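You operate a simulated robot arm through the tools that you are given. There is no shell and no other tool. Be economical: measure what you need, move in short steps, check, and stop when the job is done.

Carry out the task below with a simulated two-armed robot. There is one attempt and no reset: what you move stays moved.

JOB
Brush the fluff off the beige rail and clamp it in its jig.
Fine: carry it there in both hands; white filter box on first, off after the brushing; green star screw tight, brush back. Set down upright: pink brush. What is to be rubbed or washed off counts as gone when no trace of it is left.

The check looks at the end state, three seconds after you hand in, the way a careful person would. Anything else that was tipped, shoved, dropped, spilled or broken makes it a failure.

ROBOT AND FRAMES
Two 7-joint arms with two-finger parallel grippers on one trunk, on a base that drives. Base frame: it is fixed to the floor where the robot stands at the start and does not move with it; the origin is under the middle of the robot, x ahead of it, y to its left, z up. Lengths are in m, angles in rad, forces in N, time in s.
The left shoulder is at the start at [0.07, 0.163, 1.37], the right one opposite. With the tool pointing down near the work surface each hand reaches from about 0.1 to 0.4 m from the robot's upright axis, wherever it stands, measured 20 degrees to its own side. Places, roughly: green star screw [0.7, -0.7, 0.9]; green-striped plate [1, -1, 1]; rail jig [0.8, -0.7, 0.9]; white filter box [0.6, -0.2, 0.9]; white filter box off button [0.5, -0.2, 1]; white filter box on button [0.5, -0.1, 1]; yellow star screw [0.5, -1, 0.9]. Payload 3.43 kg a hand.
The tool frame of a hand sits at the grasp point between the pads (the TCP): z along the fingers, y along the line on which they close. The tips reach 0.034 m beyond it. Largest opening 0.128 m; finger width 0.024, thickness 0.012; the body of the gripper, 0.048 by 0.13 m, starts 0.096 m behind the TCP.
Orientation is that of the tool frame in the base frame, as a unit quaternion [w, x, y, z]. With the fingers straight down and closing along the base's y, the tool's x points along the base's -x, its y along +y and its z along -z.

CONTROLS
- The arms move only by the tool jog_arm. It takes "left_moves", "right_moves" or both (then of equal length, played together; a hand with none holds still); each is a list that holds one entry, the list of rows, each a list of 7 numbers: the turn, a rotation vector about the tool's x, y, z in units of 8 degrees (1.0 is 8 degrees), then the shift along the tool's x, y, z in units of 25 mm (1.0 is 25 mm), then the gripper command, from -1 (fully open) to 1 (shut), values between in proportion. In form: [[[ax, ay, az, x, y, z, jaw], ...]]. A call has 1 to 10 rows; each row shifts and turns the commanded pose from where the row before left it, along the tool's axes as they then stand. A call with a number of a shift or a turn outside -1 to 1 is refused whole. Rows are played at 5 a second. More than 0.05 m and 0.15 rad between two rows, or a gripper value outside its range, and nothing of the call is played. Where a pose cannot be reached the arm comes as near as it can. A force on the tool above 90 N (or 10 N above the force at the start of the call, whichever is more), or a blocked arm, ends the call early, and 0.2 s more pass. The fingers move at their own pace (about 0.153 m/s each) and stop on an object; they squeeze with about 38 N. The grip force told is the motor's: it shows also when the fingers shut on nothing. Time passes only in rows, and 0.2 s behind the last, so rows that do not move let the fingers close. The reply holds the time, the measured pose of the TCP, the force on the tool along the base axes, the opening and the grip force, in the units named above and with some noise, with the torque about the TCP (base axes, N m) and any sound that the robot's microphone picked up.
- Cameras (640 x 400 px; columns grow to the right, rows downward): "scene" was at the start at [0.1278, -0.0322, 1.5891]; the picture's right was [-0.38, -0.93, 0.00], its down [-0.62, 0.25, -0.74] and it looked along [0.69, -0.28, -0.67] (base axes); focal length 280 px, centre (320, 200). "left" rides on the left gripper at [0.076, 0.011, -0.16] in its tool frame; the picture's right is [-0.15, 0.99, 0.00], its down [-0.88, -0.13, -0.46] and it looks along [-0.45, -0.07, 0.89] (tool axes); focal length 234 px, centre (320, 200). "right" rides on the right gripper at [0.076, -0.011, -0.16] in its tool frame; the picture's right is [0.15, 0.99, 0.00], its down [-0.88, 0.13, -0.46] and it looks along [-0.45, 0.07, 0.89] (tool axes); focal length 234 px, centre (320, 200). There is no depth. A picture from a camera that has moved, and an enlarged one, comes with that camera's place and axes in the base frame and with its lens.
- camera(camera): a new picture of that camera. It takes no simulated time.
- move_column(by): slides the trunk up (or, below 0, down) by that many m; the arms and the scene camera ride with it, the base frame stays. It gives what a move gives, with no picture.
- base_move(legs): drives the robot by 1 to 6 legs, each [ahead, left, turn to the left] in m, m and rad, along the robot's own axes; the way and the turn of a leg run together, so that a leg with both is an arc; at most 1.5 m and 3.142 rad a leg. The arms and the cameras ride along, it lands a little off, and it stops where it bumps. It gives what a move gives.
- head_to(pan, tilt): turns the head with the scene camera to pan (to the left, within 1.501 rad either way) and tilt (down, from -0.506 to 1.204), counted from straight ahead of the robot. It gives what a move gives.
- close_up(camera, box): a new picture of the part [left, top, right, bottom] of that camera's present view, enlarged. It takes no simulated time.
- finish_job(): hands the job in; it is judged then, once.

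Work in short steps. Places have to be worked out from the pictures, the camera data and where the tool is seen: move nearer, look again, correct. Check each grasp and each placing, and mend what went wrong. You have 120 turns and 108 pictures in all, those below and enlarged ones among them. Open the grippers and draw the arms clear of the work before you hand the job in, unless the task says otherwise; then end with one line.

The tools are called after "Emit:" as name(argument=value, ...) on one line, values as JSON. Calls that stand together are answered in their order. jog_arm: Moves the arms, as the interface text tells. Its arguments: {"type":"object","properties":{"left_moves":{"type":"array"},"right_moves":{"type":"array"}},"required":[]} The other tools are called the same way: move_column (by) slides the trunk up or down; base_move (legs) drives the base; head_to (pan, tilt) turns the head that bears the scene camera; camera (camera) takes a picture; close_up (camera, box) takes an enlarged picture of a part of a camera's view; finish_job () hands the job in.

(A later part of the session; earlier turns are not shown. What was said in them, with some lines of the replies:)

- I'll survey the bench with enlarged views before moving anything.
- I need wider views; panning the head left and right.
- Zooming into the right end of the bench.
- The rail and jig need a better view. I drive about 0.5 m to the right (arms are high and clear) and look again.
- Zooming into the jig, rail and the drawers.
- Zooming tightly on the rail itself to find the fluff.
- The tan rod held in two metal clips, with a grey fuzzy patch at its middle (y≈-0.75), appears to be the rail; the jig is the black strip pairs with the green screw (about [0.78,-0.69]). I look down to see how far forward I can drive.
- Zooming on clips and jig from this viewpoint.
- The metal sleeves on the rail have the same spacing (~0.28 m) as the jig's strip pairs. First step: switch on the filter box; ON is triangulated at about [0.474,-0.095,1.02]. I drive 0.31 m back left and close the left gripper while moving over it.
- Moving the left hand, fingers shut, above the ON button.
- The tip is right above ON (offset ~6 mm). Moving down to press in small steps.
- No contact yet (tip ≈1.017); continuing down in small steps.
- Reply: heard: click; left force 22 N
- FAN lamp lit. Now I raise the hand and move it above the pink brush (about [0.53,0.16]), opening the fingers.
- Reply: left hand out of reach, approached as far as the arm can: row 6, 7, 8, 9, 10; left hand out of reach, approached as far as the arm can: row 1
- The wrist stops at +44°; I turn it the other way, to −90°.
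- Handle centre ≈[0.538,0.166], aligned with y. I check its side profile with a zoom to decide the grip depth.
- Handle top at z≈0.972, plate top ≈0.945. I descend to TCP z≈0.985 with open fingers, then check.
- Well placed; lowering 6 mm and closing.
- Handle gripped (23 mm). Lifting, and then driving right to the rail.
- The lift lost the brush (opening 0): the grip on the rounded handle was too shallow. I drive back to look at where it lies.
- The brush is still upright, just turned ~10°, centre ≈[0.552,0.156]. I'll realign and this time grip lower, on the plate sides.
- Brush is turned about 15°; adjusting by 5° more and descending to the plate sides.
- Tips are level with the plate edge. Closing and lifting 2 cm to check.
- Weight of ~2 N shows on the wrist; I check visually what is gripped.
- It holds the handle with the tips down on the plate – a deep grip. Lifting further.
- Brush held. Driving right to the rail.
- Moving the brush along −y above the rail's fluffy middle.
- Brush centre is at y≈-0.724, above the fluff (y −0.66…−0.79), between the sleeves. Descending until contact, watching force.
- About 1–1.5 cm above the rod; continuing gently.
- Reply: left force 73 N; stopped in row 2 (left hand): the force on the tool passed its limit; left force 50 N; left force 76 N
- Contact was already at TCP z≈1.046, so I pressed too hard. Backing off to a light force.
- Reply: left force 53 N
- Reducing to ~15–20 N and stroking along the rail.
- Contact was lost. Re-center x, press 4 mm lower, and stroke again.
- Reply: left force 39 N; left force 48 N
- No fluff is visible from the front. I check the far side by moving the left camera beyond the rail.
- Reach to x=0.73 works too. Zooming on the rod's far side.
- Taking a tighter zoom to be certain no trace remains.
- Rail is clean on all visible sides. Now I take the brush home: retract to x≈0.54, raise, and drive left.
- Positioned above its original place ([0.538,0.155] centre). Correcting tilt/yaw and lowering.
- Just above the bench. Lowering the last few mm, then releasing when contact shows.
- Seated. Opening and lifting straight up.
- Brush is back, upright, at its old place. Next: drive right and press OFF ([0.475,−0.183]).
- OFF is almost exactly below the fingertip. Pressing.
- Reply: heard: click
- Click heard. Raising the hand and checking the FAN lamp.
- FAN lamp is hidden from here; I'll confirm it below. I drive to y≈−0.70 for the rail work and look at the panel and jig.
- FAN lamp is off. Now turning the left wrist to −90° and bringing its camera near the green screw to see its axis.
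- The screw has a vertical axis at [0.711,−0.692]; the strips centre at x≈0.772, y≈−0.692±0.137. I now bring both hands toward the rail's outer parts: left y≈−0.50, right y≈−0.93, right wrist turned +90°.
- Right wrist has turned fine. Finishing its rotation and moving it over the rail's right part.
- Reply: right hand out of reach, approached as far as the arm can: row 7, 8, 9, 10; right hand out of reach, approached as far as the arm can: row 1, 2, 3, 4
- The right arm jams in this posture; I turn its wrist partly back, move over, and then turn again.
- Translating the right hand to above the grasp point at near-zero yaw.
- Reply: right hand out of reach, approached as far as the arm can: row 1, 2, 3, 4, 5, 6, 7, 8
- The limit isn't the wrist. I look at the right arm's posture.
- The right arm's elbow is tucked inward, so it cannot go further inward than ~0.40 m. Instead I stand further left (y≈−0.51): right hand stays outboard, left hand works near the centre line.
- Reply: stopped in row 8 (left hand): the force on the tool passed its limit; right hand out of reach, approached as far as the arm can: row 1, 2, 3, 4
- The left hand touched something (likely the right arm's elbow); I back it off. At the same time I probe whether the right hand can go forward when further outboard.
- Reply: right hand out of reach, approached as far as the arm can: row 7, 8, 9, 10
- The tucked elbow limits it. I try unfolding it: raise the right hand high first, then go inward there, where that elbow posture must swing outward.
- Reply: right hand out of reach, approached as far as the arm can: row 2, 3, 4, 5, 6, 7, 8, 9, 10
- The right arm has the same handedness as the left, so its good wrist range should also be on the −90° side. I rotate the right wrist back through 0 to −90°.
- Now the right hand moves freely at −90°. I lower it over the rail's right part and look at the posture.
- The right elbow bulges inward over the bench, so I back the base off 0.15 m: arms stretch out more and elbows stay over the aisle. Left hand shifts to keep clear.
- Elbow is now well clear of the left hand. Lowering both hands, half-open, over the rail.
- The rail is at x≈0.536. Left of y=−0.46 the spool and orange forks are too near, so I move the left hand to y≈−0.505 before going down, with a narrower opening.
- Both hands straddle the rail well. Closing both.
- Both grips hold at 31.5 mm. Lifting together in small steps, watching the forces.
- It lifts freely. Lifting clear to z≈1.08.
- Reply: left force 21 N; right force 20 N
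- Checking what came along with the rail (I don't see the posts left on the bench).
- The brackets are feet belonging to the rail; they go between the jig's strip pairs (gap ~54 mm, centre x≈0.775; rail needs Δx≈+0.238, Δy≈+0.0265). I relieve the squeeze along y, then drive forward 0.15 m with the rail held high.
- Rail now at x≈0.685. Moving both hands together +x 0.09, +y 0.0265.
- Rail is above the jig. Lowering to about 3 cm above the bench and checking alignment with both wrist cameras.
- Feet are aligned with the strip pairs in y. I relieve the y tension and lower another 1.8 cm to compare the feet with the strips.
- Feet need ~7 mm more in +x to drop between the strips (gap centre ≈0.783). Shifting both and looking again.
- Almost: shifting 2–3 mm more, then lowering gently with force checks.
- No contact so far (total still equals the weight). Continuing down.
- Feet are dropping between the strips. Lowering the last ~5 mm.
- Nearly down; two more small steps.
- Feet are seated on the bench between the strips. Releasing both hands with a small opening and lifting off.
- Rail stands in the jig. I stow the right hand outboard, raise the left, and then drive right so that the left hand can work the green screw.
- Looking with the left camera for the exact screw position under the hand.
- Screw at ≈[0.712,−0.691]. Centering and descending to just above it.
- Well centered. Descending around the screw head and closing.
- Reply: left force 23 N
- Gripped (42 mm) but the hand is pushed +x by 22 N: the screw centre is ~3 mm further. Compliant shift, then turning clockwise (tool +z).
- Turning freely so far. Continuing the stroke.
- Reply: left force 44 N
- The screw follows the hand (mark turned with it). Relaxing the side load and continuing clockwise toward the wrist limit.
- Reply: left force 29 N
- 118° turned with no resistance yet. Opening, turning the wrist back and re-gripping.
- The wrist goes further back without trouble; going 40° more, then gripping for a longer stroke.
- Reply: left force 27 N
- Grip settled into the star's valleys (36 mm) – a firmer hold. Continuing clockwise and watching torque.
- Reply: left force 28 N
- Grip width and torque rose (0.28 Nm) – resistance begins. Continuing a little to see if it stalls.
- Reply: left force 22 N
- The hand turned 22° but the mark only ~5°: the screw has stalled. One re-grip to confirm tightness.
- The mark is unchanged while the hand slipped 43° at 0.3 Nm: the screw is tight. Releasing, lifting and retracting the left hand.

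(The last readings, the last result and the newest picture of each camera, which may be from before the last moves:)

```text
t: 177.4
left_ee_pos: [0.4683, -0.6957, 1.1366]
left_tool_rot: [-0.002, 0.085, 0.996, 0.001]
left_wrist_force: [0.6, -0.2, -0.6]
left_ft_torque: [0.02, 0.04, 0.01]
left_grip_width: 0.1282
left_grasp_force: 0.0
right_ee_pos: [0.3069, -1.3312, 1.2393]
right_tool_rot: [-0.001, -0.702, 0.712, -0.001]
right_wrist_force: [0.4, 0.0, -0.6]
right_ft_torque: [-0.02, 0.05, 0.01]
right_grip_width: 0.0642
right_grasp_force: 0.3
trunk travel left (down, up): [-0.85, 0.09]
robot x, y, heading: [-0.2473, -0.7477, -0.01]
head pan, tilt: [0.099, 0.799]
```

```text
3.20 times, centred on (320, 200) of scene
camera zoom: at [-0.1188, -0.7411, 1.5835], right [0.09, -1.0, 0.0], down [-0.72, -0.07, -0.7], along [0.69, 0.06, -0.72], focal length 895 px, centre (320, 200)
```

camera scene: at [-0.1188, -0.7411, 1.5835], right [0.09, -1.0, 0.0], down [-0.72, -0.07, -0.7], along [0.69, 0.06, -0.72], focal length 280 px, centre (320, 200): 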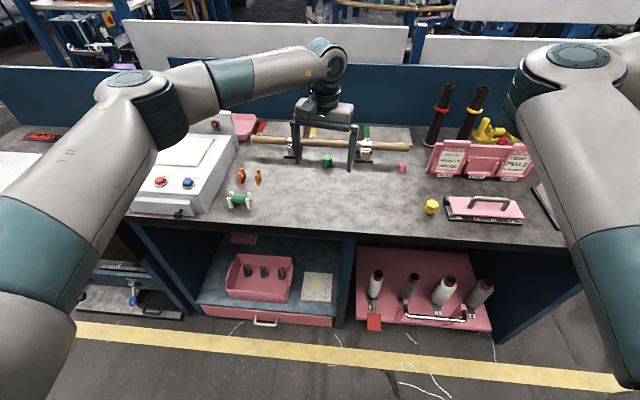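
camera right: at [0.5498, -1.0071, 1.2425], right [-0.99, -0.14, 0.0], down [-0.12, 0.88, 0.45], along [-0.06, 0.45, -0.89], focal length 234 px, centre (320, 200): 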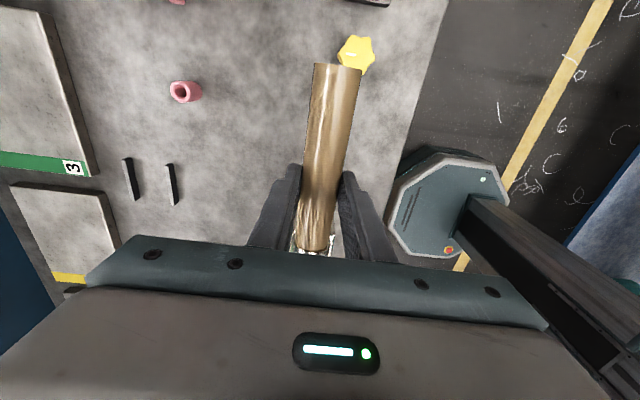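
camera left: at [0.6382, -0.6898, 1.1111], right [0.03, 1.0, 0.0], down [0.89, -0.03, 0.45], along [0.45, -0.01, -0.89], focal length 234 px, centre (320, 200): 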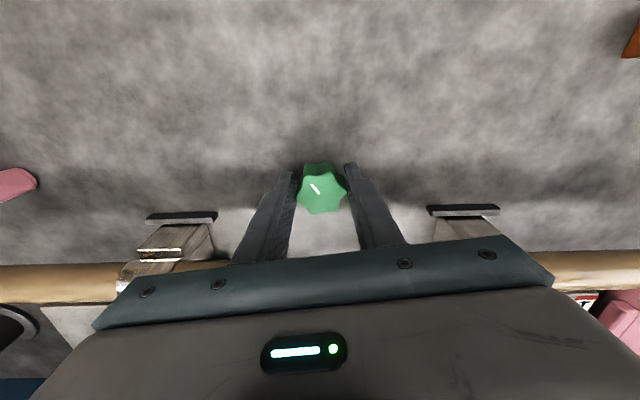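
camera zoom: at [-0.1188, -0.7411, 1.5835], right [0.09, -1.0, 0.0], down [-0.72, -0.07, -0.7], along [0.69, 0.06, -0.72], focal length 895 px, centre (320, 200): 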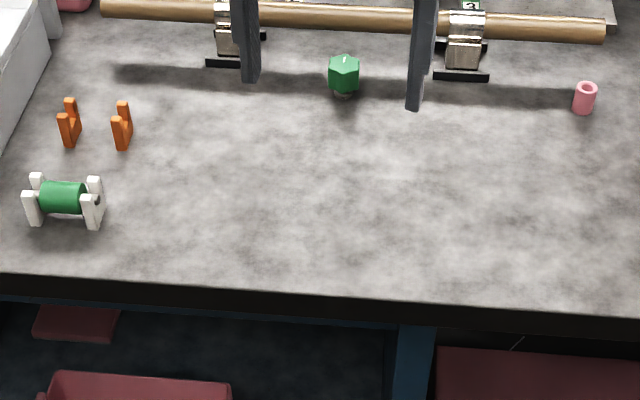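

Everything stands as it should. I raise the left hand out of the way and check the rail surface, filter box lamp and brush once more.

Emit:
jog_arm(left_moves=[[[0, 0, 0, 0, 1, -1, -1], [0, 0, 0, 0, 1, -1, -1], [0, 0, 0, 0, 1, -1, -1], [0, 0, 0, 0, 1, -1, -1], [0, 0, 0, 0, 1, -1, -1], [0, 0, 0, 0, 1, 0, -1], [0, 0, 0, 0, 1, 0, -1], [0, 0, 0, 0, 1, 0, -1]]])

Emit:
head_to(pan=0.15, tilt=0.65)

Emit:
close_up(camera="scene", box=[230, 150, 470, 270])

Emit:
head_to(pan=0.6, tilt=0.6)

Emit:
camera(camera="scene")

```text
t: 179.2
left_ee_pos: [0.5013, -0.4966, 1.2642]
left_tool_rot: [-0.001, 0.084, 0.996, 0.001]
left_wrist_force: [0.2, 0.0, 0.7]
left_ft_torque: [-0.05, 0.0, -0.01]
left_grip_width: 0.1279
left_grasp_force: 0.0
right_ee_pos: [0.3064, -1.3307, 1.2404]
right_tool_rot: [0.0, -0.703, 0.712, -0.001]
right_wrist_force: [0.6, 0.8, 0.0]
right_ft_torque: [0.01, 0.01, 0.02]
right_grip_width: 0.0641
right_grasp_force: 0.0
trunk travel left (down, up): [-0.85, 0.09]
robot x, y, heading: [-0.2511, -0.7486, -0.01]
head pan, tilt: [0.099, 0.799]
```

```text
t: 179.9
left_ee_pos: [0.5011, -0.4992, 1.2626]
left_tool_rot: [-0.002, 0.084, 0.996, 0.001]
left_wrist_force: [0.4, -0.2, 0.2]
left_ft_torque: [0.0, -0.03, -0.02]
left_grip_width: 0.1278
left_grasp_force: 0.1
right_ee_pos: [0.3062, -1.3313, 1.2405]
right_tool_rot: [0.0, -0.703, 0.712, -0.001]
right_wrist_force: [0.1, 0.0, 0.1]
right_ft_torque: [0.01, 0.03, -0.05]
right_grip_width: 0.0643
right_grasp_force: 0.0
trunk travel left (down, up): [-0.85, 0.09]
robot x, y, heading: [-0.2505, -0.749, -0.004]
head pan, tilt: [0.15, 0.649]
```

```text
2.67 times, centred on (350, 210) of scene
camera zoom: at [-0.1156, -0.7358, 1.5963], right [0.14, -0.99, 0.0], down [-0.6, -0.09, -0.8], along [0.79, 0.11, -0.61], focal length 746 px, centre (240, 173)
```

zoom: 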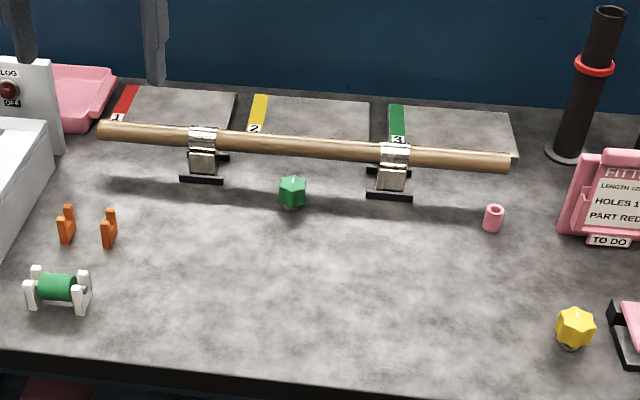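

```text
t: 180.8
left_ee_pos: [0.5029, -0.4986, 1.2623]
left_tool_rot: [-0.001, 0.084, 0.996, 0.001]
left_wrist_force: [0.7, 0.4, -0.4]
left_ft_torque: [-0.04, -0.04, -0.02]
left_grip_width: 0.128
left_grasp_force: 0.1
right_ee_pos: [0.3064, -1.3308, 1.2401]
right_tool_rot: [-0.001, -0.703, 0.711, 0.0]
right_wrist_force: [0.3, 0.5, -0.5]
right_ft_torque: [-0.02, -0.02, 0.01]
right_grip_width: 0.0641
right_grasp_force: 0.0
trunk travel left (down, up): [-0.85, 0.09]
robot x, y, heading: [-0.2565, -0.748, -0.003]
head pan, tilt: [0.6, 0.6]
```

```text
10 pictures are left
camera scene: at [-0.1278, -0.699, 1.6006], right [0.56, -0.83, 0.0], down [-0.47, -0.32, -0.82], along [0.68, 0.46, -0.57], focal length 280 px, centre (320, 200)
```

scene: 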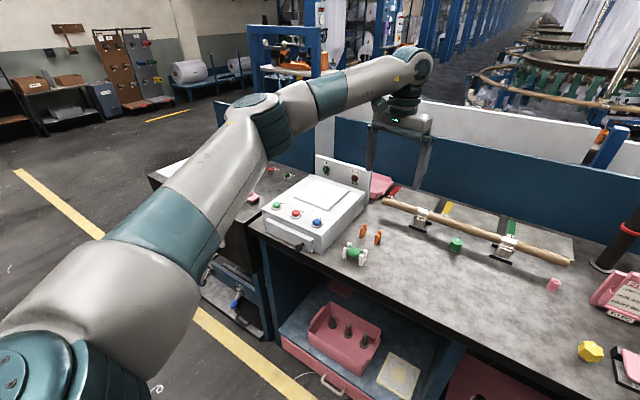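

Last check: a tight zoom of the brushed section and the lamps.

Emit:
close_up(camera="scene", box=[410, 195, 520, 265])

Emit:
close_up(camera="scene", box=[250, 145, 400, 245])

Emit:
close_up(camera="left", box=[0, 140, 320, 300])

```text
5.71 times, centred on (465, 230) of scene
camera zoom: at [-0.1278, -0.699, 1.6006], right [0.56, -0.83, 0.0], down [-0.47, -0.32, -0.82], along [0.68, 0.46, -0.57], focal length 1599 px, centre (-509, 29)
```

zoom: 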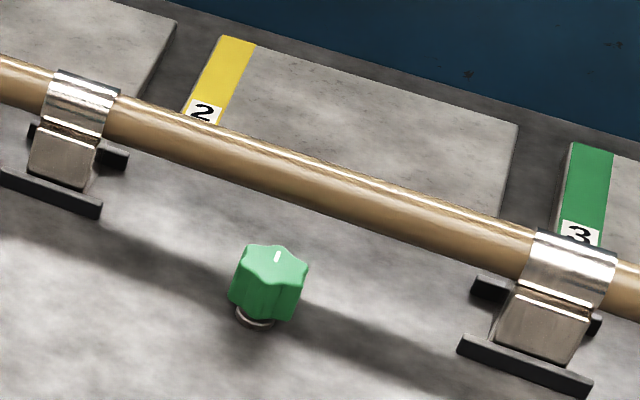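

```text
4.00 times, centred on (325, 195) of scene
camera zoom: at [-0.1278, -0.699, 1.6006], right [0.56, -0.83, 0.0], down [-0.47, -0.32, -0.82], along [0.68, 0.46, -0.57], focal length 1119 px, centre (300, 220)
```

zoom: 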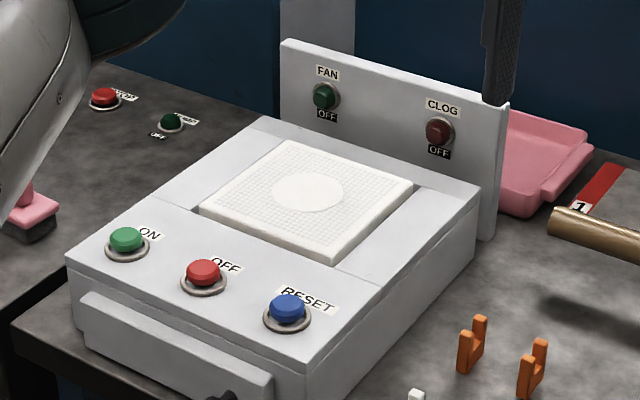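

```text
2.00 times, centred on (160, 220) of left
camera zoom: at [0.4285, -0.4757, 1.4242], right [0.31, 0.95, 0.0], down [0.85, -0.28, 0.45], along [0.43, -0.14, -0.89], focal length 468 px, centre (640, 160)
```

zoom: 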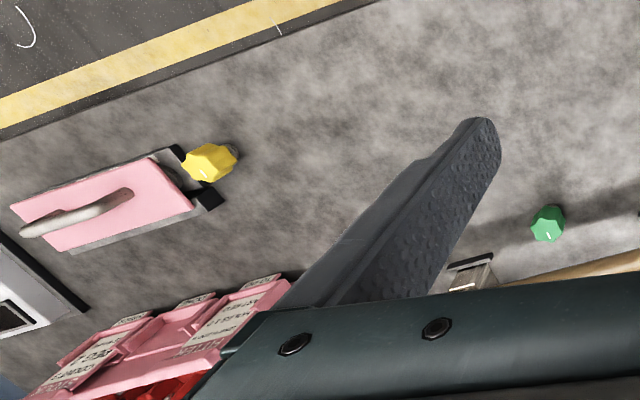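

All is in order: rail clean and seated, FAN off, brush back upright. Opening the right gripper fully and handing in.

Emit:
jog_arm(right_moves=[[[0, 0, 0, 0, 0, -0.5, -1], [0, 0, 0, 0, 0, -0.5, -1], [0, 0, 0, 0, 0, 0, -1]]])

Emit:
finish_job()

```text
t: 181.7
left_ee_pos: [0.5005, -0.499, 1.2639]
left_tool_rot: [-0.001, 0.085, 0.996, 0.001]
left_wrist_force: [0.9, -0.4, 0.0]
left_ft_torque: [0.02, 0.01, -0.01]
left_grip_width: 0.1278
left_grasp_force: 0.0
right_ee_pos: [0.3068, -1.3315, 1.265]
right_tool_rot: [-0.001, -0.703, 0.711, 0.0]
right_wrist_force: [0.3, 1.6, -0.1]
right_ft_torque: [0.0, -0.03, 0.0]
right_grip_width: 0.1281
right_grasp_force: 0.1
trunk travel left (down, up): [-0.85, 0.09]
robot x, y, heading: [-0.2496, -0.7489, -0.005]
head pan, tilt: [0.6, 0.6]
```

```text
The job is handed in.
```

The job is handed in: the rail was brushed with no fluff left on any side I could see, the filter box was on for the brushing and is now off, the rail was carried in both hands into its jig, the green star screw was turned until it stalled, and the pink brush is back upright in its place; on my first try at lifting the brush it slipped out of the grip and turned about 15° on the bench, but it stayed upright.
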